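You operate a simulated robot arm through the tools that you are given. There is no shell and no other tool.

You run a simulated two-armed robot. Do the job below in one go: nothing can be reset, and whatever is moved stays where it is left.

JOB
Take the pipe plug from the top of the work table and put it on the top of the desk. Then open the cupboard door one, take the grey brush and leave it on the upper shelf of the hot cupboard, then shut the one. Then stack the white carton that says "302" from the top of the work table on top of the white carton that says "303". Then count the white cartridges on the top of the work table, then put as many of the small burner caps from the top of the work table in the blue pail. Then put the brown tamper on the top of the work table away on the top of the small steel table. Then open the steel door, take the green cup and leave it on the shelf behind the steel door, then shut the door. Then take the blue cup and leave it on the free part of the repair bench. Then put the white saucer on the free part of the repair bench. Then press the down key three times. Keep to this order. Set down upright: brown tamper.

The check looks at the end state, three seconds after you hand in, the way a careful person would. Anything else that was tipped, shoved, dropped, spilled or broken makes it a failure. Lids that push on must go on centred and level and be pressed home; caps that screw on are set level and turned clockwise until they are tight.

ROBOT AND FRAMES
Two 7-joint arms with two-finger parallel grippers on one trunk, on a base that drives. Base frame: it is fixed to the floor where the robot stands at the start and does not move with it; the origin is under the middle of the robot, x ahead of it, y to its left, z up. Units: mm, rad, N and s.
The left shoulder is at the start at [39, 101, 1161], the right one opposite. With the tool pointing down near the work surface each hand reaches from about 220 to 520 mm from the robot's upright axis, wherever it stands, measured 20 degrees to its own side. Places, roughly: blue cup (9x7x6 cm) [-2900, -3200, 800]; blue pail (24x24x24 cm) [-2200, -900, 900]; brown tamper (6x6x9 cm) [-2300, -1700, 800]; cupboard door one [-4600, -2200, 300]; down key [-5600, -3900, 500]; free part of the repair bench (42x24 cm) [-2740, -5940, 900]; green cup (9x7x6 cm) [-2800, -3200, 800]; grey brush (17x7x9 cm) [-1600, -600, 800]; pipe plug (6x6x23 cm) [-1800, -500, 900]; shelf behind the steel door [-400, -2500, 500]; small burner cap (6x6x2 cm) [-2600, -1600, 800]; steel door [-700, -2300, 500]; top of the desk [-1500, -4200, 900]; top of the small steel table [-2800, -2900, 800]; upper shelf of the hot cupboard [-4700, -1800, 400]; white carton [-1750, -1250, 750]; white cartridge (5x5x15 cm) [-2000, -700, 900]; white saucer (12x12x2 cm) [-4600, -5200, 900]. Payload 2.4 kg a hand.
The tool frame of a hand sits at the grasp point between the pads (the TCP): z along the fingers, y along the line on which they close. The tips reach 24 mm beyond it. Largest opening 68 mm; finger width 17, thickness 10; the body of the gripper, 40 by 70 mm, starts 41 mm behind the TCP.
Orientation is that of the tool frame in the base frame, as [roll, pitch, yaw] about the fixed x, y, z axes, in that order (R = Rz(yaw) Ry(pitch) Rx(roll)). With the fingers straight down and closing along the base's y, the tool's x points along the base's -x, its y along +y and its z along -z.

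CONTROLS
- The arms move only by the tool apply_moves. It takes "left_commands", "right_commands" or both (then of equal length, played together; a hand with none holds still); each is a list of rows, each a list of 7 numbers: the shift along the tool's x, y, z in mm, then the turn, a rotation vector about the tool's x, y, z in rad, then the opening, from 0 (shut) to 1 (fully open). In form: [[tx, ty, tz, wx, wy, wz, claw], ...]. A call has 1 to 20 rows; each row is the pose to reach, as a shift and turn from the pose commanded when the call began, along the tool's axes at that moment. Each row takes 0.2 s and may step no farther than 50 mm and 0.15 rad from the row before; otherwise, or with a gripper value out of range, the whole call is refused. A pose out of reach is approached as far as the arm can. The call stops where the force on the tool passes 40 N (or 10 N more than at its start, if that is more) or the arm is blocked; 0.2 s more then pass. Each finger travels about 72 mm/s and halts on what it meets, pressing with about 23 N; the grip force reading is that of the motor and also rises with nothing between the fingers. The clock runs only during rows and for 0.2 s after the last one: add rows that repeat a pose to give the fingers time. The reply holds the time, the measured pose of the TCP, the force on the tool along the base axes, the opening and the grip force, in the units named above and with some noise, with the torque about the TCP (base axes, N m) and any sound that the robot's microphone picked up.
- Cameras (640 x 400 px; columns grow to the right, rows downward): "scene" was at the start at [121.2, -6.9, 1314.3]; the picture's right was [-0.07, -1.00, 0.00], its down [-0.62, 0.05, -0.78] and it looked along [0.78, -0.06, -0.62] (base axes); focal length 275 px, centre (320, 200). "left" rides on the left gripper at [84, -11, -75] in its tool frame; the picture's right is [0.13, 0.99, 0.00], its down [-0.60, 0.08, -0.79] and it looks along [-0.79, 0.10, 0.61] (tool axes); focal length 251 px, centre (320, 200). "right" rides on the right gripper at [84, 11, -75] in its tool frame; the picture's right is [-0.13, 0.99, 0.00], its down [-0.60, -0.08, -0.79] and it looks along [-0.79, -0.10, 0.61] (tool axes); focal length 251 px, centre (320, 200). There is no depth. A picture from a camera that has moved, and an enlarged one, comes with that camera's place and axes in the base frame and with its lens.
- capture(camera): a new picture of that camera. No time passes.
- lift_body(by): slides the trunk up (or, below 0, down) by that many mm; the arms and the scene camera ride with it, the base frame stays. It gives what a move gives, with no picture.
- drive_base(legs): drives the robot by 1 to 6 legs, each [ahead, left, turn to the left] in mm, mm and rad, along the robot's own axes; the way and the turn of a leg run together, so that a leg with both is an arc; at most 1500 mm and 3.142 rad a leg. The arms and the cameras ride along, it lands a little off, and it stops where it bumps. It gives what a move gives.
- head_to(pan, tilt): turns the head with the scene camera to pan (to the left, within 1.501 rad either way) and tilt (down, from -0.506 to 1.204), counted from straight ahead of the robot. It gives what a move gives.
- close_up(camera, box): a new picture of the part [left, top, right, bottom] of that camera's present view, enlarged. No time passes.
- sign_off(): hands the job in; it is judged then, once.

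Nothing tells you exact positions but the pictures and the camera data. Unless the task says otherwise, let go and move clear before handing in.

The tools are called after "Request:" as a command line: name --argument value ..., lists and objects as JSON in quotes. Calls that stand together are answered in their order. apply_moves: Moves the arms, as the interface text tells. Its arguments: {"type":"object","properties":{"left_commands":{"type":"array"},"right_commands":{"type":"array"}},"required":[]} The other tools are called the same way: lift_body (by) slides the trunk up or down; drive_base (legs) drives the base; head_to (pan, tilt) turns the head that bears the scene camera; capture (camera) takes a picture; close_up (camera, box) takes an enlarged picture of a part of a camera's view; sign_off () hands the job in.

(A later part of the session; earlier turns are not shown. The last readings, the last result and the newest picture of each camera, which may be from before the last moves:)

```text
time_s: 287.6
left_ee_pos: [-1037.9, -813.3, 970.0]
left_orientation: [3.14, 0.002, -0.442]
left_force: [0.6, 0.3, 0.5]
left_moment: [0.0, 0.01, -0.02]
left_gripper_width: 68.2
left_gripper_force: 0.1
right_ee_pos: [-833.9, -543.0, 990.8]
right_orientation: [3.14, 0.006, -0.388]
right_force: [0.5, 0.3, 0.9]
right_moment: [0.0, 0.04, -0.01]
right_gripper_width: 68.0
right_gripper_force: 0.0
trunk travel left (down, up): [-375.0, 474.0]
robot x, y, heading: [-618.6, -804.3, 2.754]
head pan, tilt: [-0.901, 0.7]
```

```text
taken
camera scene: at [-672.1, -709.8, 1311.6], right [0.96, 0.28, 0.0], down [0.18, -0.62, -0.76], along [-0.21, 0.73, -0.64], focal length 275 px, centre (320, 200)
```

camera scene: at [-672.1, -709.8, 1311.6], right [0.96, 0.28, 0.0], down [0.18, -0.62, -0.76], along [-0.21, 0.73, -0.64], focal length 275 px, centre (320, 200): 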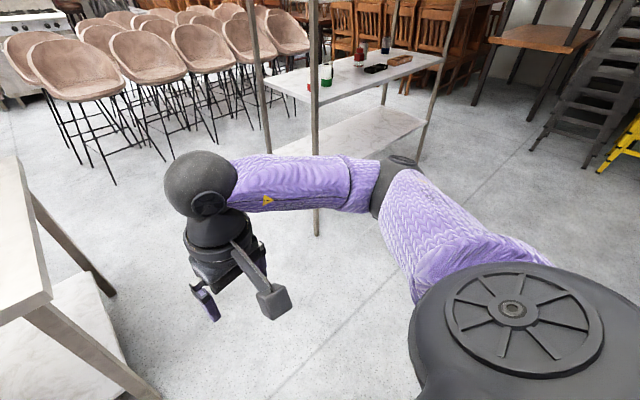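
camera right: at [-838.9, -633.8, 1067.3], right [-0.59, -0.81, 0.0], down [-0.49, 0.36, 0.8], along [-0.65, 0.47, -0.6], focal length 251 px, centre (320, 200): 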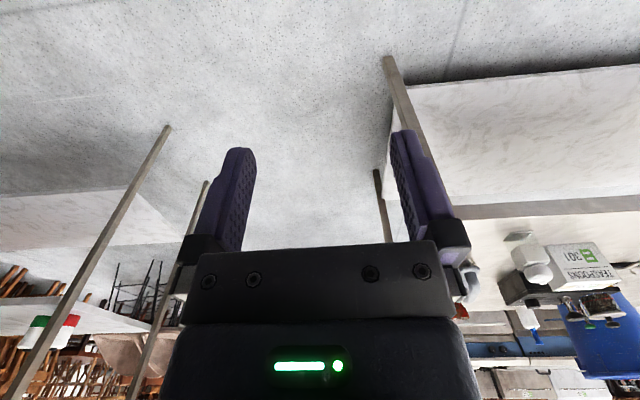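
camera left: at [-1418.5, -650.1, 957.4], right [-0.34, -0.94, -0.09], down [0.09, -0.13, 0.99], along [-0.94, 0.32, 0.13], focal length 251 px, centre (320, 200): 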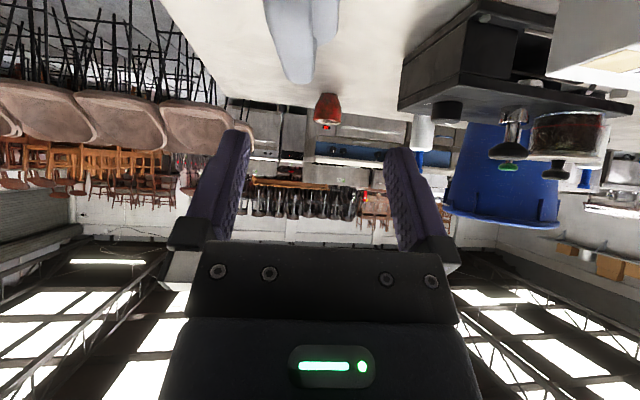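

The left elbow rides high compared with the right one. I hang the arm down again and roll it further before raising.

Request:
apply_moves --left_commands '[[25, 6, 33, 0, 0, 0, 1], [50, 11, 65, 0, 0, 0, 1], [76, 17, 98, 0, 0, 0, 1], [101, 22, 130, 0, 0, 0, 1], [126, 28, 163, 0, 0, 0, 1], [151, 34, 196, 0, 0, 0, 1], [177, 39, 228, 0, 0, 0, 1], [202, 45, 261, 0, 0, 0, 1], [227, 50, 294, 0, 0, 0, 1], [252, 56, 326, 0, 0, 0, 1], [278, 61, 359, 0, 0, 0, 1], [303, 65, 391, 0, 0, 0, 1], [328, 70, 424, 0, 0, 0, 1], [328, 70, 424, 0, 0, 0, 1]]'

Request:
apply_moves --left_commands '[[0, 0, 0, 0, 0, -0.15, 1], [0, 0, 0, 0, 0, -0.3, 1], [0, 0, 0, 0, 0, -0.45, 1], [0, 0, 0, 0, 0, -0.6, 1], [0, 0, 0, 0, 0, -0.75, 1], [0, 0, 0, 0, 0, -0.9, 1], [0, 0, 0, 0, 0, -1.05, 1], [0, 0, 0, 0, 0, -1.2, 1], [0, 0, 0, 0, 0, -1.35, 1], [0, 0, 0, 0, 0, -1.5, 1], [0, 0, 0, 0, 0, -1.65, 1], [0, 0, 0, 0, 0, -1.8, 1], [0, 0, 0, 0, 0, -1.95, 1], [0, 0, 0, 0, 0, -2.1, 1]]'

```text
time_s: 290.6
left_ee_pos: [-864.9, -1006.0, 803.7]
left_orientation: [3.138, 0.002, -0.442]
left_force: [0.1, 0.5, 0.7]
left_moment: [-0.02, -0.01, 0.03]
left_gripper_width: 67.9
left_gripper_force: 0.0
left hand out of reach, approached as far as the arm can: row 5, 6, 7, 8, 9, 10, 11, 12, 13, 14
right_ee_pos: [-834.9, -543.8, 992.8]
right_orientation: [3.139, 0.005, -0.389]
right_force: [0.6, 0.0, 0.0]
right_moment: [0.02, -0.02, -0.03]
right_gripper_width: 67.8
right_gripper_force: 0.0
trunk travel left (down, up): [-375.0, 474.0]
robot x, y, heading: [-613.9, -800.9, 2.746]
head pan, tilt: [-0.901, 0.7]
```

```text
time_s: 293.6
left_ee_pos: [-871.9, -1012.3, 812.2]
left_orientation: [-3.139, 0.0, 1.661]
left_force: [-0.2, -0.2, -0.1]
left_moment: [0.01, 0.0, -0.01]
left_gripper_width: 68.1
left_gripper_force: 0.2
left hand out of reach, approached as far as the arm can: row 14
right_ee_pos: [-833.9, -543.4, 991.9]
right_orientation: [3.138, 0.008, -0.389]
right_force: [-0.9, -0.6, -0.1]
right_moment: [-0.01, -0.02, -0.02]
right_gripper_width: 68.0
right_gripper_force: 0.0
trunk travel left (down, up): [-375.0, 474.0]
robot x, y, heading: [-617.9, -808.6, 2.751]
head pan, tilt: [-0.901, 0.7]
```

Request:
apply_moves --left_commands '[[0, 0, 40, 0, 0, 0, 1], [0, 0, 80, 0, 0, 0, 1], [0, 0, 120, 0, 0, 0, 1], [0, 0, 160, 0, 0, 0, 1], [0, 0, 200, 0, 0, 0, 1], [0, 0, 240, 0, 0, 0, 1]]'

Request:
head_to --pan 1.2 --tilt 0.9

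Request:
capture --camera "scene"

```text
time_s: 294.9
left_ee_pos: [-871.2, -1014.1, 579.6]
left_orientation: [-3.14, 0.002, 1.655]
left_force: [0.2, 0.2, 0.0]
left_moment: [0.02, 0.01, 0.01]
left_gripper_width: 67.9
left_gripper_force: 0.0
left hand out of reach, approached as far as the arm can: row 1, 2, 3, 4
right_ee_pos: [-833.7, -542.9, 993.0]
right_orientation: [3.141, 0.006, -0.389]
right_force: [0.5, 0.5, -0.6]
right_moment: [0.01, 0.01, 0.0]
right_gripper_width: 67.9
right_gripper_force: 0.2
trunk travel left (down, up): [-375.0, 474.0]
robot x, y, heading: [-616.1, -802.2, 2.753]
head pan, tilt: [-0.901, 0.7]
```

```text
time_s: 296.9
left_ee_pos: [-870.4, -1014.6, 580.1]
left_orientation: [-3.139, 0.002, 1.659]
left_force: [0.0, 0.3, 0.8]
left_moment: [-0.04, 0.0, 0.0]
left_gripper_width: 67.7
left_gripper_force: 0.0
right_ee_pos: [-834.4, -542.6, 992.2]
right_orientation: [3.137, 0.008, -0.389]
right_force: [-0.2, 0.4, -0.3]
right_moment: [0.0, 0.0, 0.02]
right_gripper_width: 67.9
right_gripper_force: 0.2
trunk travel left (down, up): [-375.0, 474.0]
robot x, y, heading: [-620.8, -804.8, 2.757]
head pan, tilt: [1.201, 0.901]
```

```text
taken
camera scene: at [-700.3, -846.3, 1295.5], right [-0.73, 0.69, 0.0], down [0.54, 0.57, -0.62], along [-0.43, -0.45, -0.78], focal length 275 px, centre (320, 200)
```

scene: 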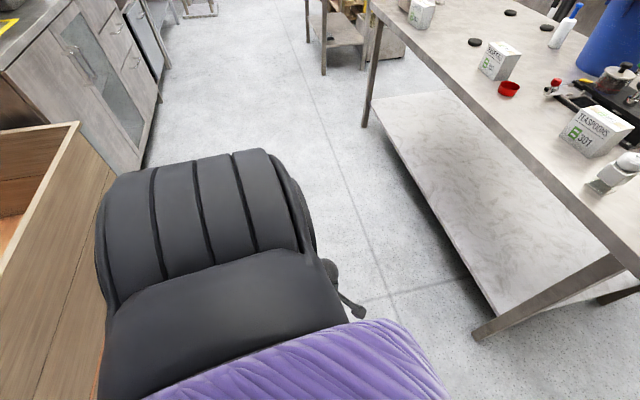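

Request:
apply_moves --left_commands '[[0, 0, -40, 0, 0, 0, 1], [0, 0, -80, 0, 0, 0, 1], [0, 0, -120, 0, 0, 0, 1], [0, 0, -160, 0, 0, 0, 1], [0, 0, -200, 0, 0, 0, 1]]'

Request:
capture --camera "scene"

```text
time_s: 298.1
left_ee_pos: [-867.1, -1012.0, 774.1]
left_orientation: [3.141, 0.003, 1.658]
left_force: [0.5, -0.3, 0.7]
left_moment: [0.02, -0.03, 0.02]
left_gripper_width: 68.1
left_gripper_force: 0.1
right_ee_pos: [-833.2, -544.4, 991.4]
right_orientation: [3.139, 0.009, -0.39]
right_force: [-1.2, 0.1, 0.3]
right_moment: [0.0, 0.03, 0.02]
right_gripper_width: 68.3
right_gripper_force: 0.0
trunk travel left (down, up): [-375.0, 474.0]
robot x, y, heading: [-619.4, -803.5, 2.753]
head pan, tilt: [1.201, 0.901]
```

```text
taken
camera scene: at [-700.2, -846.3, 1295.5], right [-0.73, 0.69, 0.0], down [0.54, 0.57, -0.62], along [-0.43, -0.45, -0.78], focal length 275 px, centre (320, 200)
```

scene: 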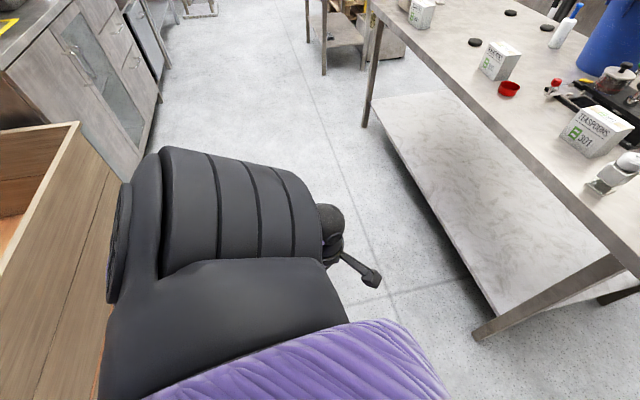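

The elbow now folds backward/outward. I bring the hand forward and up, still turned, then will turn it back.

Request:
apply_moves --left_commands '[[28, -18, -25, 0, 0, 0.05, 1], [56, -35, -50, 0, 0, 0.1, 1], [84, -53, -75, 0, 0, 0.15, 1], [112, -70, -100, 0, 0, 0.2, 1], [140, -88, -126, 0, 0, 0.25, 1], [168, -106, -151, 0, 0, 0.3, 1], [195.5, -123, -176, 0, 0, 0.35, 1], [195.5, -123, -176, 0, 0, 0.35, 1]]'

Request:
head_to --pan 0.9 --tilt 0.7

Request:
capture --camera "scene"

```text
time_s: 299.9
left_ee_pos: [-1011.1, -827.3, 948.9]
left_orientation: [3.141, 0.001, 1.31]
left_force: [0.5, 0.0, 0.2]
left_moment: [-0.04, -0.01, 0.02]
left_gripper_width: 67.8
left_gripper_force: 0.0
right_ee_pos: [-833.9, -542.7, 992.1]
right_orientation: [3.139, 0.005, -0.389]
right_force: [0.3, -0.2, -0.1]
right_moment: [-0.01, -0.01, -0.01]
right_gripper_width: 67.8
right_gripper_force: 0.0
trunk travel left (down, up): [-375.0, 474.0]
robot x, y, heading: [-616.4, -803.8, 2.75]
head pan, tilt: [1.201, 0.901]
```

```text
time_s: 300.8
left_ee_pos: [-1010.1, -827.0, 946.9]
left_orientation: [-3.141, 0.001, 1.308]
left_force: [-0.3, 0.1, -0.2]
left_moment: [0.02, -0.01, 0.0]
left_gripper_width: 68.1
left_gripper_force: 0.1
right_ee_pos: [-835.0, -543.0, 992.8]
right_orientation: [3.138, 0.006, -0.388]
right_force: [0.7, 0.5, 0.3]
right_moment: [-0.01, -0.03, 0.01]
right_gripper_width: 68.4
right_gripper_force: 0.2
trunk travel left (down, up): [-375.0, 474.0]
robot x, y, heading: [-613.9, -802.2, 2.753]
head pan, tilt: [0.901, 0.7]
```

```text
taken
camera scene: at [-722.5, -833.1, 1311.6], right [-0.49, 0.87, 0.0], down [0.56, 0.32, -0.76], along [-0.67, -0.38, -0.64], focal length 275 px, centre (320, 200)
```

scene: 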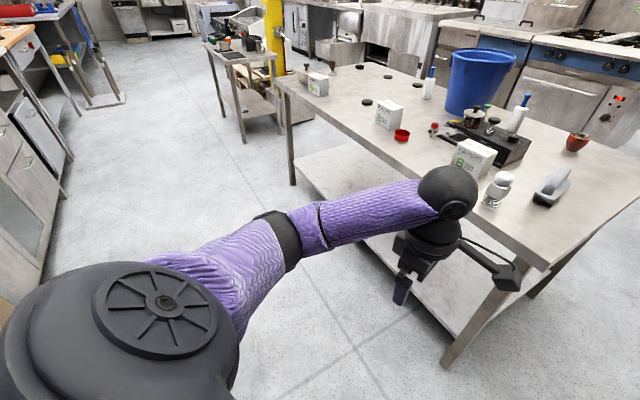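

That is the normal posture, mirror of the right arm. I turn the hand back to point its camera to the rear.

Request:
apply_moves --left_commands '[[0, 0, 0, 0, 0, 0.14, 1], [0, 0, 0, 0, 0, 0.28, 1], [0, 0, 0, 0, 0, 0.42, 1], [0, 0, 0, 0, 0, 0.56, 1], [0, 0, 0, 0, 0, 0.7, 1], [0, 0, 0, 0, 0, 0.84, 1], [0, 0, 0, 0, 0, 0.98, 1], [0, 0, 0, 0, 0, 1.12, 1], [0, 0, 0, 0, 0, 1.26, 1], [0, 0, 0, 0, 0, 1.4, 1], [0, 0, 0, 0, 0, 1.54, 1], [0, 0, 0, 0, 0, 1.7, 1], [0, 0, 0, 0, 0, 1.7, 1]]'

Request:
capture --camera "scene"

```text
refused: row 12 steps farther than a row can; nothing moved
```

```text
taken
camera scene: at [-722.5, -833.1, 1311.6], right [-0.49, 0.87, 0.0], down [0.56, 0.32, -0.76], along [-0.67, -0.38, -0.64], focal length 275 px, centre (320, 200)
```

scene: 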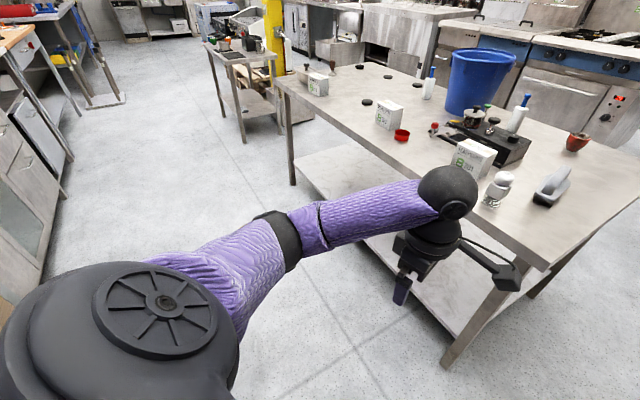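

Request:
apply_moves --left_commands '[[0, 0, 0, 0, 0, 0.14, 1], [0, 0, 0, 0, 0, 0.28, 1], [0, 0, 0, 0, 0, 0.42, 1], [0, 0, 0, 0, 0, 0.56, 1], [0, 0, 0, 0, 0, 0.7, 1], [0, 0, 0, 0, 0, 0.84, 1], [0, 0, 0, 0, 0, 0.98, 1], [0, 0, 0, 0, 0, 1.12, 1], [0, 0, 0, 0, 0, 1.26, 1], [0, 0, 0, 0, 0, 1.4, 1], [0, 0, 0, 0, 0, 1.54, 1], [0, 0, 0, 0, 0, 1.68, 1], [0, 0, 0, 0, 0, 1.7, 1]]'

Request:
capture --camera "scene"

```text
time_s: 303.6
left_ee_pos: [-1010.6, -825.8, 947.4]
left_orientation: [3.139, -0.002, -0.395]
left_force: [-0.1, 0.1, -0.6]
left_moment: [-0.01, 0.03, 0.0]
left_gripper_width: 68.2
left_gripper_force: 0.0
right_ee_pos: [-834.5, -542.5, 991.2]
right_orientation: [3.138, 0.006, -0.389]
right_force: [-0.8, 0.0, 0.2]
right_moment: [0.01, -0.04, -0.01]
right_gripper_width: 67.6
right_gripper_force: 0.1
trunk travel left (down, up): [-375.0, 474.0]
robot x, y, heading: [-619.1, -806.1, 2.756]
head pan, tilt: [0.901, 0.7]
```

```text
taken
camera scene: at [-722.5, -833.1, 1311.6], right [-0.49, 0.87, 0.0], down [0.56, 0.32, -0.76], along [-0.67, -0.37, -0.64], focal length 275 px, centre (320, 200)
```

scene: 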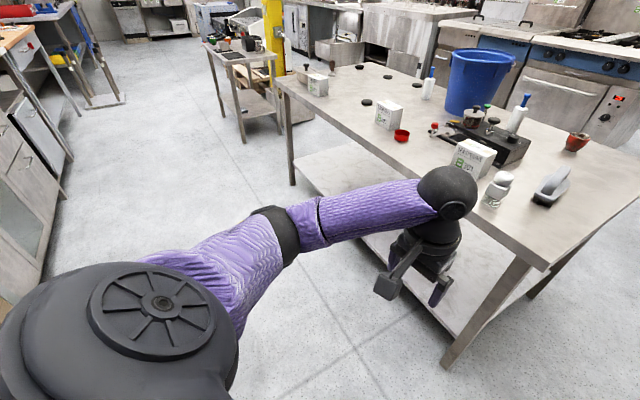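

The left arm is back to normal. I set the 45° slant again, lower the trunk a little for reach, and drive up behind the brush.

Request:
apply_moves --left_commands '[[0, 0, -10, 0, -0.13, 0, 1], [0, 0, -20, 0, -0.26, 0, 1], [0, 0, -30, 0, -0.39, 0, 1], [0, 0, -40, 0, -0.52, 0, 1], [0, 0, -50, 0, -0.65, 0, 1], [0, 0, -60, 0, -0.785, 0, 1], [0, 0, -60, 0, -0.785, 0, 1]]'

Request:
lift_body --by -100

Request:
drive_base --legs '[[420, 0, -0.03]]'

Request:
capture --camera "left"

Request:
head_to --pan 0.2 --tilt 0.9

Request:
capture --camera "scene"

```text
time_s: 305.1
left_ee_pos: [-1009.5, -827.4, 1007.5]
left_orientation: [3.14, 0.787, -0.394]
left_force: [0.0, -0.2, -0.1]
left_moment: [-0.01, 0.01, -0.03]
left_gripper_width: 67.9
left_gripper_force: 0.1
right_ee_pos: [-835.1, -543.8, 992.0]
right_orientation: [3.139, 0.005, -0.389]
right_force: [-1.0, 0.4, 1.3]
right_moment: [0.0, 0.02, 0.01]
right_gripper_width: 68.2
right_gripper_force: 0.0
trunk travel left (down, up): [-375.0, 474.0]
robot x, y, heading: [-613.2, -806.0, 2.749]
head pan, tilt: [0.901, 0.7]
```

```text
time_s: 306.5
left_ee_pos: [-1011.1, -826.6, 904.9]
left_orientation: [3.138, 0.777, -0.394]
left_force: [0.2, 0.3, -0.2]
left_moment: [0.01, 0.02, 0.0]
left_gripper_width: 68.1
left_gripper_force: 0.1
right_ee_pos: [-834.8, -542.6, 892.6]
right_orientation: [3.14, 0.008, -0.388]
right_force: [-0.2, 0.3, -0.8]
right_moment: [-0.03, 0.03, 0.04]
right_gripper_width: 67.9
right_gripper_force: 0.1
trunk travel left (down, up): [-275.0, 574.0]
robot x, y, heading: [-613.7, -803.3, 2.751]
head pan, tilt: [0.901, 0.7]
```

```text
time_s: 309.0
left_ee_pos: [-1387.2, -651.8, 904.1]
left_orientation: [3.139, 0.775, -0.429]
left_force: [0.5, -0.2, -0.5]
left_moment: [-0.02, 0.03, -0.01]
left_gripper_width: 67.9
left_gripper_force: 0.1
right_ee_pos: [-1199.5, -375.1, 892.0]
right_orientation: [3.138, 0.005, -0.422]
right_force: [0.3, 0.0, -0.6]
right_moment: [-0.02, 0.0, -0.03]
right_gripper_width: 68.1
right_gripper_force: 0.1
trunk travel left (down, up): [-275.0, 574.0]
robot x, y, heading: [-990.5, -645.5, 2.721]
head pan, tilt: [0.901, 0.7]
```

```text
taken
camera left: at [-1278.9, -687.8, 899.0], right [-0.33, -0.94, -0.09], down [0.08, -0.12, 0.99], along [-0.94, 0.31, 0.12], focal length 251 px, centre (320, 200)
```

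left: 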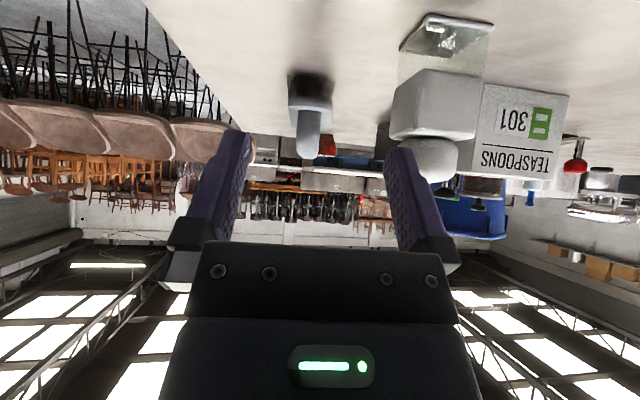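

```text
time_s: 310.1
left_ee_pos: [-1387.9, -651.2, 905.2]
left_orientation: [3.138, 0.774, -0.426]
left_force: [0.3, -0.4, -0.9]
left_moment: [-0.02, 0.03, 0.01]
left_gripper_width: 68.2
left_gripper_force: 0.0
right_ee_pos: [-1199.6, -375.5, 892.1]
right_orientation: [3.137, 0.006, -0.421]
right_force: [0.3, 0.2, -0.1]
right_moment: [-0.03, 0.0, 0.04]
right_gripper_width: 67.8
right_gripper_force: 0.1
trunk travel left (down, up): [-275.0, 574.0]
robot x, y, heading: [-988.8, -643.9, 2.719]
head pan, tilt: [0.201, 0.901]
```

```text
taken
camera scene: at [-1113.8, -605.3, 1194.4], right [0.22, 0.98, 0.0], down [0.76, -0.17, -0.62], along [-0.61, 0.14, -0.78], focal length 275 px, centre (320, 200)
```

scene: 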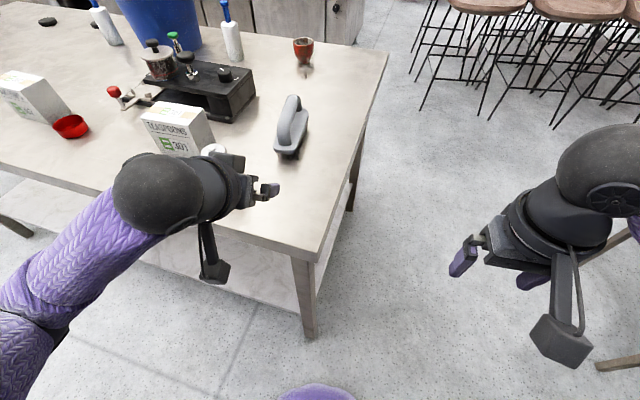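

The brush lies straight ahead of the hand. I move forward above it at safe height.

Request:
apply_moves --left_commands '[[-34, 0, 31, 0, 0, 0, 1], [-68, 0, 62, 0, 0, 0, 1], [-102, 0, 93.5, 0, 0, 0, 1], [-135, 0, 124.6, 0, 0, 0, 1], [-169.3, 0, 155.8, 0, 0, 0, 1], [-169.3, 0, 155.8, 0, 0, 0, 1]]'

Request:
capture --camera "left"

Request:
close_up --camera "scene" --box '[200, 60, 380, 172]'

```text
time_s: 311.5
left_ee_pos: [-1598.5, -555.1, 910.3]
left_orientation: [3.137, 0.776, -0.43]
left_force: [0.0, 0.0, -0.2]
left_moment: [0.0, -0.01, -0.01]
left_gripper_width: 68.0
left_gripper_force: 0.1
right_ee_pos: [-1200.6, -375.8, 892.3]
right_orientation: [3.138, 0.007, -0.422]
right_force: [-0.4, -1.1, 0.0]
right_moment: [-0.01, 0.02, 0.01]
right_gripper_width: 67.8
right_gripper_force: 0.0
trunk travel left (down, up): [-275.0, 574.0]
robot x, y, heading: [-992.7, -644.1, 2.719]
head pan, tilt: [0.201, 0.901]
```

```text
taken
camera left: at [-1489.1, -591.8, 905.1], right [-0.33, -0.94, -0.09], down [0.08, -0.12, 0.99], along [-0.94, 0.32, 0.12], focal length 251 px, centre (320, 200)
```

left: 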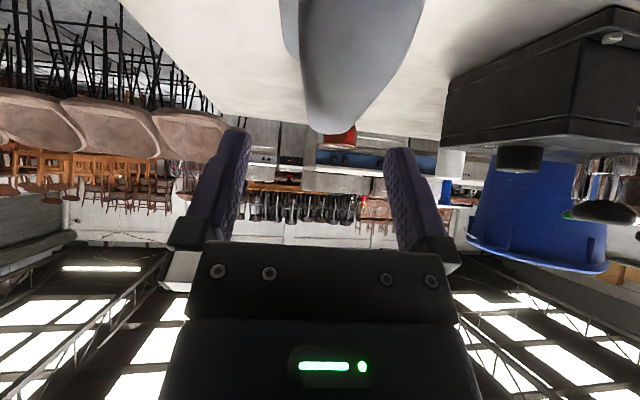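

```text
3.56 times, centred on (290, 116) of scene
camera zoom: at [-1113.9, -605.0, 1194.4], right [0.22, 0.98, 0.0], down [0.76, -0.17, -0.62], along [-0.61, 0.14, -0.78], focal length 979 px, centre (427, 499)
```

zoom: 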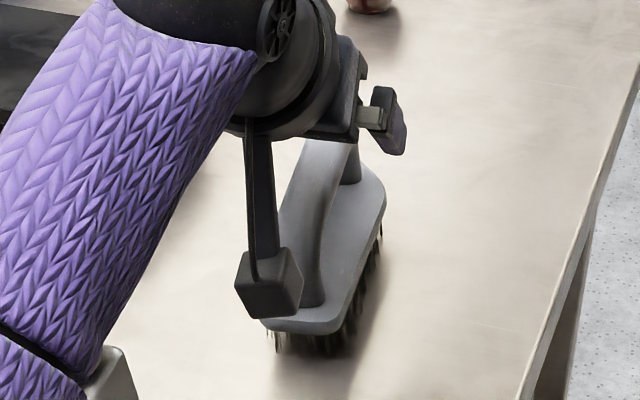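

The hand is right over the handle. I shift back about 25 mm to its middle and lower the fingers round the bar.

Request:
apply_moves --left_commands '[[18, 2, -17, 0, 0, 0, 1], [30, 2, -5, 0, 0, 0, 1], [40.9, 2, 6.1, 0, 0, 0, 1], [40.9, 2, 6.1, 0, 0, 0, 1]]'

Request:
capture --camera "left"

Request:
close_up --camera "scene" --box '[200, 60, 380, 172]'

```text
time_s: 312.5
left_ee_pos: [-1573.8, -568.8, 878.0]
left_orientation: [3.137, 0.774, -0.426]
left_force: [0.3, -0.4, -0.4]
left_moment: [-0.02, 0.02, 0.01]
left_gripper_width: 68.3
left_gripper_force: 0.0
right_ee_pos: [-1200.6, -375.3, 891.8]
right_orientation: [3.139, 0.004, -0.422]
right_force: [0.1, 0.2, 0.0]
right_moment: [-0.02, 0.03, 0.01]
right_gripper_width: 67.9
right_gripper_force: 0.0
trunk travel left (down, up): [-275.0, 574.0]
robot x, y, heading: [-990.0, -642.1, 2.723]
head pan, tilt: [0.201, 0.901]
```

```text
taken
camera left: at [-1466.0, -605.8, 873.5], right [-0.33, -0.94, -0.09], down [0.08, -0.12, 0.99], along [-0.94, 0.31, 0.12], focal length 251 px, centre (320, 200)
```

left: 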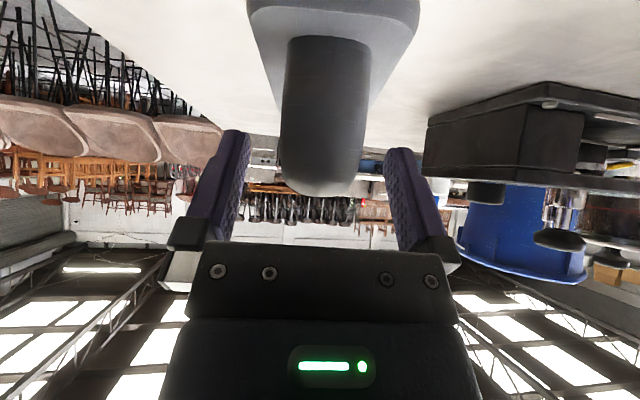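

```text
3.56 times, centred on (290, 116) of scene
camera zoom: at [-1113.8, -605.2, 1194.4], right [0.22, 0.98, 0.0], down [0.76, -0.17, -0.62], along [-0.61, 0.14, -0.78], focal length 979 px, centre (427, 499)
```

zoom: 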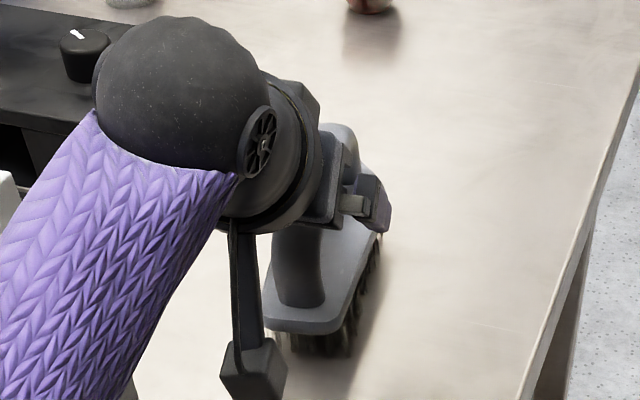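

The bar is well between the fingers. I go 8 mm lower and close.

Request:
apply_moves --left_commands '[[5.6, 0, 5.7, 0, 0, 0, 1], [5.6, 0, 5.7, 0, 0, 0, 0.5], [5.6, 0, 5.7, 0, 0, 0, 0.3], [5.6, 0, 5.7, 0, 0, 0, 0.1], [5.6, 0, 5.7, 0, 0, 0, 0.1], [5.6, 0, 5.7, 0, 0, 0, 0.1]]'

Request:
capture --camera "left"

```text
time_s: 313.9
left_ee_pos: [-1573.6, -569.7, 871.5]
left_orientation: [3.138, 0.775, -0.428]
left_force: [0.5, 0.5, 0.9]
left_moment: [0.11, 0.05, -0.01]
left_gripper_width: 25.6
left_gripper_force: 23.0
right_ee_pos: [-1199.4, -375.7, 891.3]
right_orientation: [3.139, 0.005, -0.422]
right_force: [0.6, -0.2, 0.0]
right_moment: [0.0, -0.01, -0.01]
right_gripper_width: 68.0
right_gripper_force: 0.0
trunk travel left (down, up): [-275.0, 574.0]
robot x, y, heading: [-990.8, -647.4, 2.719]
head pan, tilt: [0.201, 0.901]
```

```text
taken
camera left: at [-1465.7, -605.2, 865.2], right [-0.33, -0.94, -0.09], down [0.08, -0.12, 0.99], along [-0.94, 0.31, 0.12], focal length 251 px, centre (320, 200)
```

left: 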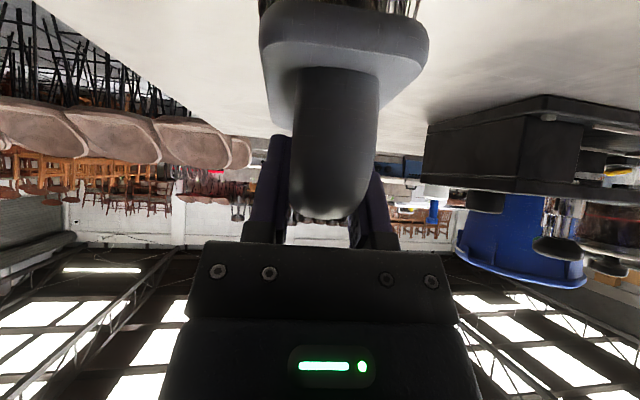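

The handle is gripped. I lift the brush with the trunk and check it hangs level.

Request:
lift_body --by 120

Request:
capture --camera "left"

Request:
capture --camera "scene"

```text
time_s: 315.4
left_ee_pos: [-1575.6, -570.4, 989.9]
left_orientation: [3.138, 0.775, -0.428]
left_force: [-0.3, 0.5, -1.2]
left_moment: [-0.04, 0.0, 0.04]
left_gripper_width: 25.7
left_gripper_force: 23.1
right_ee_pos: [-1201.0, -375.4, 1011.4]
right_orientation: [3.138, 0.005, -0.423]
right_force: [-0.2, 0.5, 0.1]
right_moment: [0.0, -0.01, 0.01]
right_gripper_width: 67.9
right_gripper_force: 0.1
trunk travel left (down, up): [-395.0, 454.0]
robot x, y, heading: [-990.1, -644.8, 2.718]
head pan, tilt: [0.201, 0.901]
```

```text
taken
camera left: at [-1466.8, -605.0, 984.9], right [-0.33, -0.94, -0.09], down [0.08, -0.12, 0.99], along [-0.94, 0.31, 0.12], focal length 251 px, centre (320, 200)
```

left: 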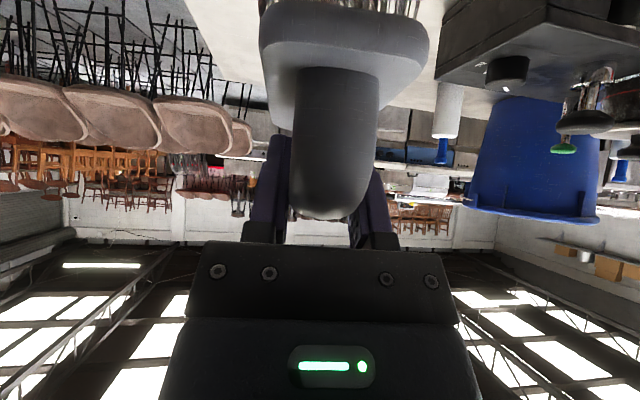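

```text
taken
camera scene: at [-1094.3, -613.9, 1315.5], right [0.22, 0.98, 0.0], down [0.76, -0.17, -0.62], along [-0.61, 0.14, -0.78], focal length 275 px, centre (320, 200)
```

scene: 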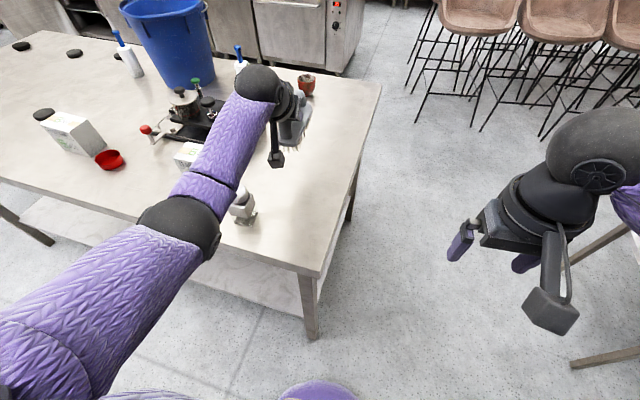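

The brush hangs level. I retract the arm, back off and drive round to the hot cupboard again.

Request:
apply_moves --left_commands '[[32, 0, -31, 0, 0, 0, 0.1], [64, 0, -62, 0, 0, 0, 0.1], [96, 0, -94, 0, 0, 0, 0.1], [129, 0, -126, 0, 0, 0, 0.1], [129, 0, -126, 0, 0, 0, 0.1]]'

Request:
drive_base --legs '[[-250, 0, -0.1], [0, -450, 0], [950, 0, 0]]'

```text
time_s: 316.6
left_ee_pos: [-1409.4, -643.3, 990.3]
left_orientation: [3.137, 0.775, -0.426]
left_force: [-0.5, -0.2, -1.0]
left_moment: [-0.03, -0.06, 0.01]
left_gripper_width: 25.9
left_gripper_force: 22.8
right_ee_pos: [-1200.2, -374.9, 1012.0]
right_orientation: [3.137, 0.004, -0.423]
right_force: [0.6, -0.3, -0.1]
right_moment: [0.0, 0.0, 0.01]
right_gripper_width: 68.0
right_gripper_force: 0.0
trunk travel left (down, up): [-395.0, 454.0]
robot x, y, heading: [-991.3, -640.9, 2.723]
head pan, tilt: [0.201, 0.901]
```

```text
time_s: 325.3
left_ee_pos: [-1783.1, 152.3, 991.5]
left_orientation: [3.138, 0.776, -0.537]
left_force: [-0.5, 0.3, -1.3]
left_moment: [-0.04, -0.01, 0.0]
left_gripper_width: 26.0
left_gripper_force: 23.1
right_ee_pos: [-1544.1, 395.5, 1011.2]
right_orientation: [3.138, 0.005, -0.534]
right_force: [-1.0, -0.4, 0.0]
right_moment: [0.0, 0.01, 0.04]
right_gripper_width: 67.9
right_gripper_force: 0.0
trunk travel left (down, up): [-395.0, 454.0]
robot x, y, heading: [-1364.9, 105.6, 2.611]
head pan, tilt: [0.201, 0.901]
```

Request:
drive_base --legs '[[860, 0, 0.007], [0, 1050, 0], [0, 1050, 0], [0, 1050, 0]]'

Request:
head_to --pan 0.2 --tilt 0.8

Request:
capture --camera "scene"

```text
time_s: 345.0
left_ee_pos: [-4040.7, -2181.9, 992.6]
left_orientation: [3.139, 0.775, -0.46]
left_force: [0.8, 0.5, -1.1]
left_moment: [-0.01, -0.04, 0.0]
left_gripper_width: 25.5
left_gripper_force: 22.2
right_ee_pos: [-3823.8, -1921.4, 1012.8]
right_orientation: [3.138, 0.006, -0.455]
right_force: [-0.5, 0.2, 0.6]
right_moment: [0.01, -0.01, -0.01]
right_gripper_width: 68.0
right_gripper_force: 0.1
trunk travel left (down, up): [-395.0, 454.0]
robot x, y, heading: [-3621.9, -2197.7, 2.686]
head pan, tilt: [0.201, 0.901]
```

```text
time_s: 345.6
left_ee_pos: [-4041.5, -2180.7, 992.4]
left_orientation: [3.139, 0.773, -0.461]
left_force: [-0.3, 0.2, -2.2]
left_moment: [-0.03, -0.06, 0.0]
left_gripper_width: 25.6
left_gripper_force: 22.7
right_ee_pos: [-3823.4, -1920.1, 1011.9]
right_orientation: [3.136, 0.007, -0.454]
right_force: [-0.1, -0.8, 0.5]
right_moment: [0.01, -0.01, 0.01]
right_gripper_width: 68.0
right_gripper_force: 0.1
trunk travel left (down, up): [-395.0, 454.0]
robot x, y, heading: [-3620.1, -2196.8, 2.687]
head pan, tilt: [0.201, 0.799]
```

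```text
taken
camera scene: at [-3729.8, -2161.9, 1323.5], right [0.25, 0.97, 0.0], down [0.69, -0.18, -0.7], along [-0.67, 0.17, -0.72], focal length 275 px, centre (320, 200)
```

scene: 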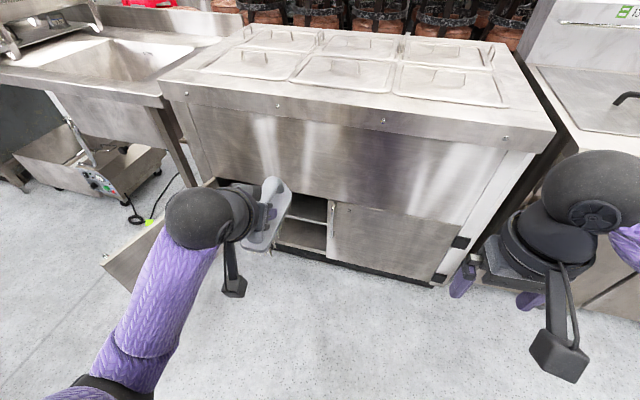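

I'm before the hot cupboard, door one still open. I line up with the open left half and lower the trunk to shelf height.

Request:
drive_base --legs '[[226, 220, -0.069]]'

Request:
lift_body --by -394

Request:
capture --camera "left"

Request:
head_to --pan 0.3 --tilt 0.5

Request:
capture --camera "scene"

```text
time_s: 347.7
left_ee_pos: [-4335.9, -2246.4, 992.1]
left_orientation: [3.14, 0.775, -0.525]
left_force: [0.1, 0.5, -0.9]
left_moment: [-0.01, -0.01, 0.0]
left_gripper_width: 25.7
left_gripper_force: 22.3
right_ee_pos: [-4102.8, -1999.3, 1011.8]
right_orientation: [3.137, 0.006, -0.52]
right_force: [-0.1, -1.0, 0.9]
right_moment: [-0.01, 0.03, 0.04]
right_gripper_width: 68.1
right_gripper_force: 0.2
trunk travel left (down, up): [-395.0, 454.0]
robot x, y, heading: [-3917.7, -2287.1, 2.625]
head pan, tilt: [0.201, 0.799]
```

```text
time_s: 351.5
left_ee_pos: [-4339.1, -2244.4, 559.6]
left_orientation: [3.139, 0.652, -0.525]
left_force: [0.3, 0.3, -1.3]
left_moment: [-0.07, -0.05, 0.04]
left_gripper_width: 26.2
left_gripper_force: 22.5
right_ee_pos: [-4103.1, -1997.8, 613.6]
right_orientation: [3.137, -0.022, -0.52]
right_force: [0.4, -0.3, -0.4]
right_moment: [0.0, 0.04, -0.02]
right_gripper_width: 68.2
right_gripper_force: 0.0
trunk travel left (down, up): [-1.0, 848.0]
robot x, y, heading: [-3921.9, -2286.0, 2.622]
head pan, tilt: [0.201, 0.799]
```

```text
taken
camera left: at [-4235.2, -2290.4, 568.4], right [-0.41, -0.91, -0.08], down [-0.04, -0.07, 1.0], along [-0.91, 0.41, -0.01], focal length 251 px, centre (320, 200)
```

left: 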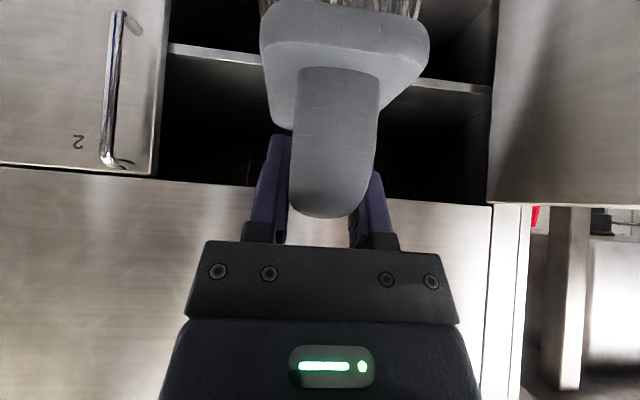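

```text
time_s: 352.3
left_ee_pos: [-4339.7, -2244.1, 560.7]
left_orientation: [3.139, 0.65, -0.524]
left_force: [-0.5, 0.3, -1.0]
left_moment: [-0.04, -0.06, 0.01]
left_gripper_width: 25.8
left_gripper_force: 22.8
right_ee_pos: [-4103.9, -1997.8, 611.7]
right_orientation: [3.14, -0.021, -0.521]
right_force: [0.1, 0.2, 0.7]
right_moment: [-0.01, 0.02, -0.01]
right_gripper_width: 68.2
right_gripper_force: 0.0
trunk travel left (down, up): [-1.0, 848.0]
robot x, y, heading: [-3919.9, -2287.9, 2.622]
head pan, tilt: [0.3, 0.499]
```

```text
taken
camera scene: at [-4128.5, -2198.5, 945.5], right [0.22, 0.98, 0.0], down [0.47, -0.1, -0.88], along [-0.86, 0.19, -0.48], focal length 275 px, centre (320, 200)
```

scene: 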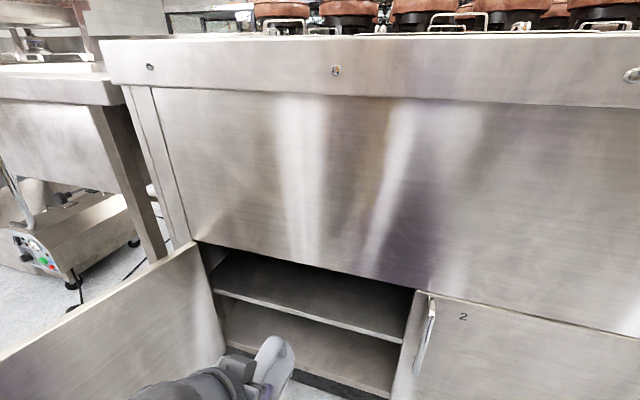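

The shelf top is at about z 385 and the opening's top at about z 550. I level the brush again and lower it to shelf height in front of the opening.

Request:
apply_moves --left_commands '[[10, 0, 14, 0, -0.06, 0, 0.1], [24, 0, 32, 0, -0.125, 0, 0.1], [36, 0, 48, 0, -0.125, 0, 0.1], [48.5, 0, 64, 0, -0.125, 0, 0.1], [48.5, 0, 64, 0, -0.125, 0, 0.1]]'

Request:
capture --camera "left"

```text
time_s: 353.5
left_ee_pos: [-4339.2, -2244.0, 480.8]
left_orientation: [3.141, 0.777, -0.526]
left_force: [-0.7, -0.8, -0.8]
left_moment: [-0.01, 0.01, 0.02]
left_gripper_width: 25.8
left_gripper_force: 23.1
right_ee_pos: [-4103.7, -1998.2, 613.0]
right_orientation: [3.139, -0.021, -0.52]
right_force: [-0.1, -0.8, 0.0]
right_moment: [0.02, 0.0, 0.0]
right_gripper_width: 68.2
right_gripper_force: 0.1
trunk travel left (down, up): [-1.0, 848.0]
robot x, y, heading: [-3917.7, -2287.6, 2.622]
head pan, tilt: [0.3, 0.499]
```

```text
taken
camera left: at [-4234.8, -2289.9, 474.3], right [-0.42, -0.91, -0.09], down [0.07, -0.13, 0.99], along [-0.91, 0.4, 0.12], focal length 251 px, centre (320, 200)
```

left: 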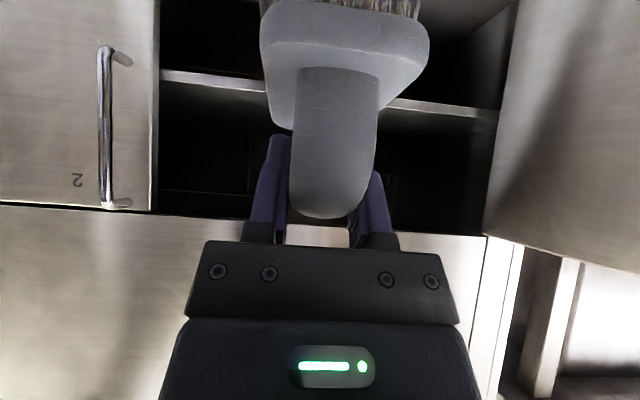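

The brush must go in just under the opening's top edge. I tip the hand slightly flatter, drive 150 mm closer and look.

Request:
apply_moves --left_commands '[[6, 0, 6, 0, -0.05, 0, 0.1], [12, 0, 12, 0, -0.1, 0, 0.1], [12, 0, 12, 0, -0.1, 0, 0.1]]'

Request:
drive_base --legs '[[150, 0, 0]]'

Request:
capture --camera "left"

Request:
head_to --pan 0.35 --tilt 1.0

Request:
capture --camera "scene"

```text
time_s: 354.3
left_ee_pos: [-4337.5, -2245.4, 465.0]
left_orientation: [3.139, 0.876, -0.527]
left_force: [-0.1, -0.5, -1.3]
left_moment: [-0.01, -0.03, -0.01]
left_gripper_width: 25.8
left_gripper_force: 23.1
right_ee_pos: [-4103.5, -1999.2, 612.4]
right_orientation: [3.137, -0.021, -0.522]
right_force: [-1.0, 0.8, 0.2]
right_moment: [0.0, 0.02, 0.01]
right_gripper_width: 68.1
right_gripper_force: 0.0
trunk travel left (down, up): [-1.0, 848.0]
robot x, y, heading: [-3918.7, -2287.1, 2.625]
head pan, tilt: [0.3, 0.499]
```

```text
time_s: 355.7
left_ee_pos: [-4469.6, -2167.7, 464.5]
left_orientation: [3.139, 0.877, -0.528]
left_force: [0.5, 0.7, -0.9]
left_moment: [0.0, -0.06, -0.03]
left_gripper_width: 25.8
left_gripper_force: 23.1
right_ee_pos: [-4234.7, -1920.8, 611.3]
right_orientation: [3.14, -0.022, -0.523]
right_force: [-0.3, -0.3, -0.6]
right_moment: [-0.01, 0.0, 0.01]
right_gripper_width: 67.8
right_gripper_force: 0.0
trunk travel left (down, up): [-1.0, 848.0]
robot x, y, heading: [-4046.4, -2209.0, 2.619]
head pan, tilt: [0.3, 0.499]
```

```text
taken
camera left: at [-4366.3, -2213.7, 447.3], right [-0.43, -0.9, -0.1], down [0.15, -0.18, 0.97], along [-0.89, 0.4, 0.21], focal length 251 px, centre (320, 200)
```

left: 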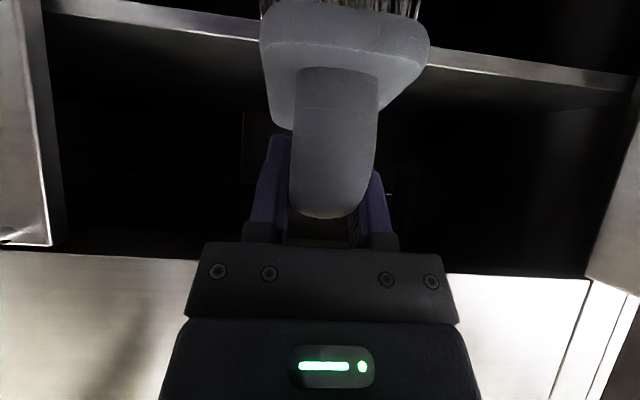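

```text
time_s: 356.6
left_ee_pos: [-4469.3, -2168.0, 463.6]
left_orientation: [3.14, 0.876, -0.527]
left_force: [-0.4, 0.7, -1.8]
left_moment: [-0.04, -0.02, -0.02]
left_gripper_width: 25.7
left_gripper_force: 23.1
right_ee_pos: [-4235.5, -1922.2, 611.4]
right_orientation: [3.138, -0.02, -0.523]
right_force: [-0.3, -0.2, 0.9]
right_moment: [0.01, 0.0, 0.01]
right_gripper_width: 67.9
right_gripper_force: 0.0
trunk travel left (down, up): [-1.0, 848.0]
robot x, y, heading: [-4050.3, -2211.2, 2.619]
head pan, tilt: [0.351, 1.0]
```

```text
taken
camera scene: at [-4239.9, -2130.6, 904.5], right [0.17, 0.99, 0.0], down [0.83, -0.14, -0.54], along [-0.53, 0.09, -0.84], focal length 275 px, centre (320, 200)
```

scene: 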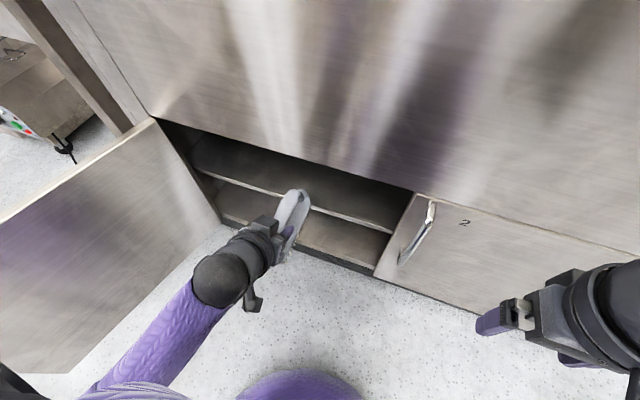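

The brush is in front of the opening, a little above shelf level. I move it in.

Request:
apply_moves --left_commands '[[-20, 0, 26, 0, 0, 0, 0.1], [-40, 0, 52, 0, 0, 0, 0.1], [-60, 0, 78, 0, 0, 0, 0.1], [-70, 0, 91, 0, 0, 0, 0.1], [-79.4, 0, 103, 0, 0, 0, 0.1], [-79.4, 0, 103, 0, 0, 0, 0.1]]'

Request:
capture --camera "scene"

Request:
capture --camera "left"

```text
time_s: 358.0
left_ee_pos: [-4583.3, -2102.7, 457.8]
left_orientation: [3.141, 0.876, -0.529]
left_force: [0.1, 0.3, 0.1]
left_moment: [-0.03, -0.02, -0.02]
left_gripper_width: 25.6
left_gripper_force: 22.9
right_ee_pos: [-4234.2, -1922.6, 611.5]
right_orientation: [3.137, -0.021, -0.522]
right_force: [0.1, -0.1, -0.1]
right_moment: [0.03, -0.01, -0.02]
right_gripper_width: 68.1
right_gripper_force: 0.0
trunk travel left (down, up): [-1.0, 848.0]
robot x, y, heading: [-4049.1, -2211.4, 2.62]
head pan, tilt: [0.351, 1.0]
```

```text
taken
camera scene: at [-4240.0, -2130.6, 904.4], right [0.17, 0.99, 0.0], down [0.83, -0.14, -0.54], along [-0.53, 0.09, -0.84], focal length 275 px, centre (320, 200)
```

scene: 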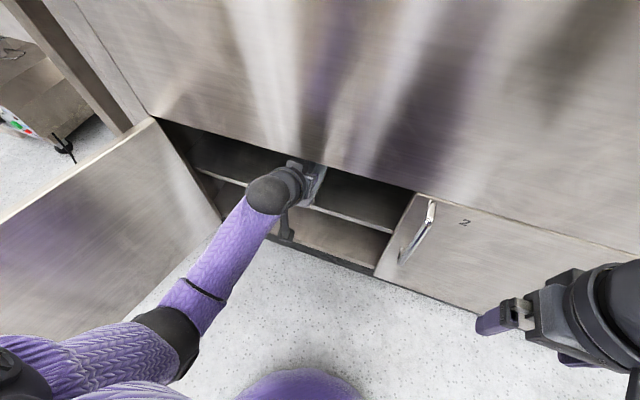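

```text
taken
camera left: at [-4480.8, -2148.6, 441.6], right [-0.43, -0.9, -0.1], down [0.15, -0.18, 0.97], along [-0.89, 0.4, 0.21], focal length 251 px, centre (320, 200)
```

left: 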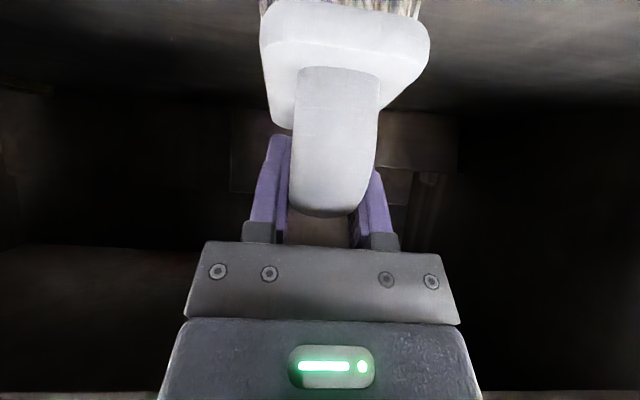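

No contact so far and the brush is inside. I look at what is behind it.

Request:
close_up --camera "left" --box '[160, 60, 560, 260]'

Request:
close_up --camera "scene" --box '[150, 100, 450, 288]'

```text
1.60 times, centred on (360, 160) of left
camera zoom: at [-4480.8, -2148.6, 441.6], right [-0.43, -0.9, -0.1], down [0.15, -0.18, 0.97], along [-0.89, 0.4, 0.21], focal length 402 px, centre (256, 264)
```

zoom: 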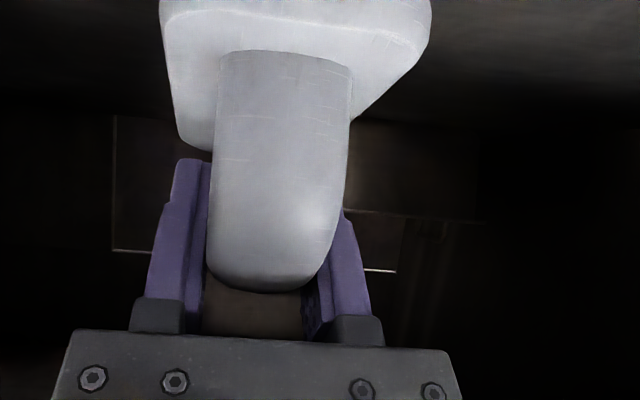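

```text
2.13 times, centred on (300, 194) of scene
camera zoom: at [-4240.0, -2130.6, 904.4], right [0.17, 0.99, 0.0], down [0.83, -0.14, -0.54], along [-0.53, 0.09, -0.84], focal length 586 px, centre (363, 213)
```

zoom: 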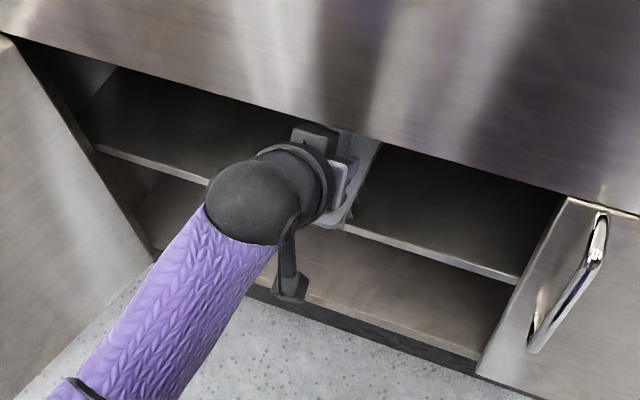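

The near end is about at the shelf's edge. I lower it gently until it touches.

Request:
apply_moves --left_commands '[[2.3, 0, 1.9, 0, 0, 0, 0.1], [4.6, 0, 3.8, 0, 0, 0, 0.1], [6.1, 0, 5.1, 0, 0, 0, 0.1], [6.1, 0, 5.1, 0, 0, 0, 0.1]]'

```text
time_s: 359.0
left_ee_pos: [-4581.5, -2104.1, 450.8]
left_orientation: [3.14, 0.877, -0.527]
left_force: [-0.5, -0.3, -1.4]
left_moment: [-0.03, -0.05, 0.03]
left_gripper_width: 25.6
left_gripper_force: 23.1
right_ee_pos: [-4234.6, -1922.7, 611.6]
right_orientation: [3.138, -0.02, -0.523]
right_force: [0.3, 0.3, 0.0]
right_moment: [-0.03, -0.03, -0.02]
right_gripper_width: 68.1
right_gripper_force: 0.0
trunk travel left (down, up): [-1.0, 848.0]
robot x, y, heading: [-4050.5, -2209.4, 2.622]
head pan, tilt: [0.351, 1.0]
```

Still no contact; I use the extra clearance to go 18 mm deeper, then continue lowering.

Request:
apply_moves --left_commands '[[-6, 0, 7, 0, 0, 0, 0.1], [-11.5, 0, 13.8, 0, 0, 0, 0.1], [-9.5, 0, 15.4, 0, 0, 0, 0.1], [-8, 0, 16.7, 0, 0, 0, 0.1], [-6.5, 0, 18, 0, 0, 0, 0.1], [-5, 0, 19.3, 0, 0, 0, 0.1]]'

Request:
close_up --camera "scene" --box '[150, 100, 450, 288]'

```text
time_s: 360.4
left_ee_pos: [-4598.0, -2094.4, 444.3]
left_orientation: [3.138, 0.878, -0.528]
left_force: [1.7, -2.0, 10.1]
left_moment: [-0.08, -0.52, -0.07]
left_gripper_width: 25.5
left_gripper_force: 23.3
right_ee_pos: [-4234.0, -1923.3, 613.0]
right_orientation: [3.138, -0.021, -0.523]
right_force: [0.3, 0.5, -0.7]
right_moment: [0.0, 0.01, -0.01]
right_gripper_width: 67.7
right_gripper_force: 0.1
trunk travel left (down, up): [-1.0, 848.0]
robot x, y, heading: [-4054.2, -2207.8, 2.622]
head pan, tilt: [0.351, 1.0]
```

```text
2.13 times, centred on (300, 194) of scene
camera zoom: at [-4239.2, -2130.9, 904.9], right [0.17, 0.99, 0.0], down [0.83, -0.14, -0.54], along [-0.53, 0.09, -0.84], focal length 586 px, centre (363, 213)
```

zoom: 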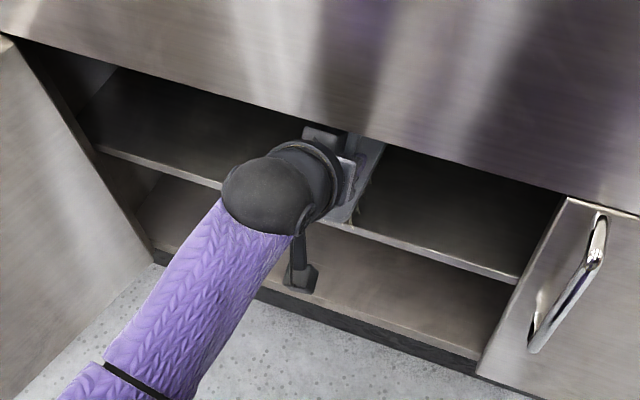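

The brush rests on the shelf. I open the fingers slowly.

Request:
apply_moves --left_commands '[[0, 0, 0, 0, 0, 0, 0.42], [0, 0, 0, 0, 0, 0, 0.55], [0, 0, 0, 0, 0, 0, 0.8], [0, 0, 0, 0, 0, 0, 1], [0, 0, 0, 0, 0, 0, 1]]'

Request:
capture --camera "left"

```text
time_s: 361.6
left_ee_pos: [-4596.8, -2092.9, 442.6]
left_orientation: [3.141, 0.877, -0.527]
left_force: [-0.9, 0.0, 0.4]
left_moment: [0.02, 0.01, 0.01]
left_gripper_width: 68.0
left_gripper_force: 0.0
right_ee_pos: [-4235.5, -1922.1, 612.6]
right_orientation: [3.139, -0.021, -0.522]
right_force: [0.0, 0.1, -0.6]
right_moment: [-0.02, 0.01, -0.03]
right_gripper_width: 67.9
right_gripper_force: 0.1
trunk travel left (down, up): [-1.0, 848.0]
robot x, y, heading: [-4049.6, -2213.1, 2.62]
head pan, tilt: [0.351, 1.0]
```

```text
taken
camera left: at [-4494.2, -2139.2, 425.6], right [-0.43, -0.9, -0.1], down [0.15, -0.18, 0.97], along [-0.89, 0.4, 0.21], focal length 251 px, centre (320, 200)
```

left: 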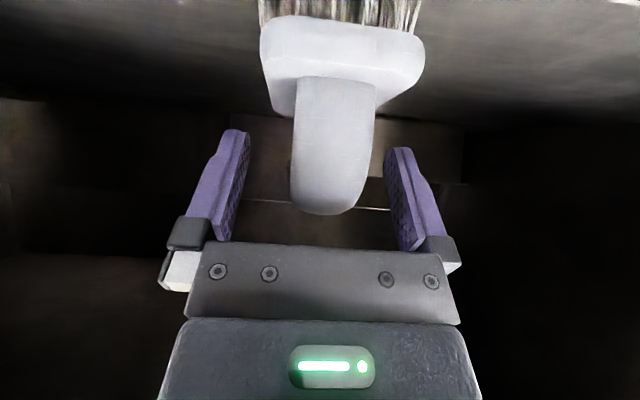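

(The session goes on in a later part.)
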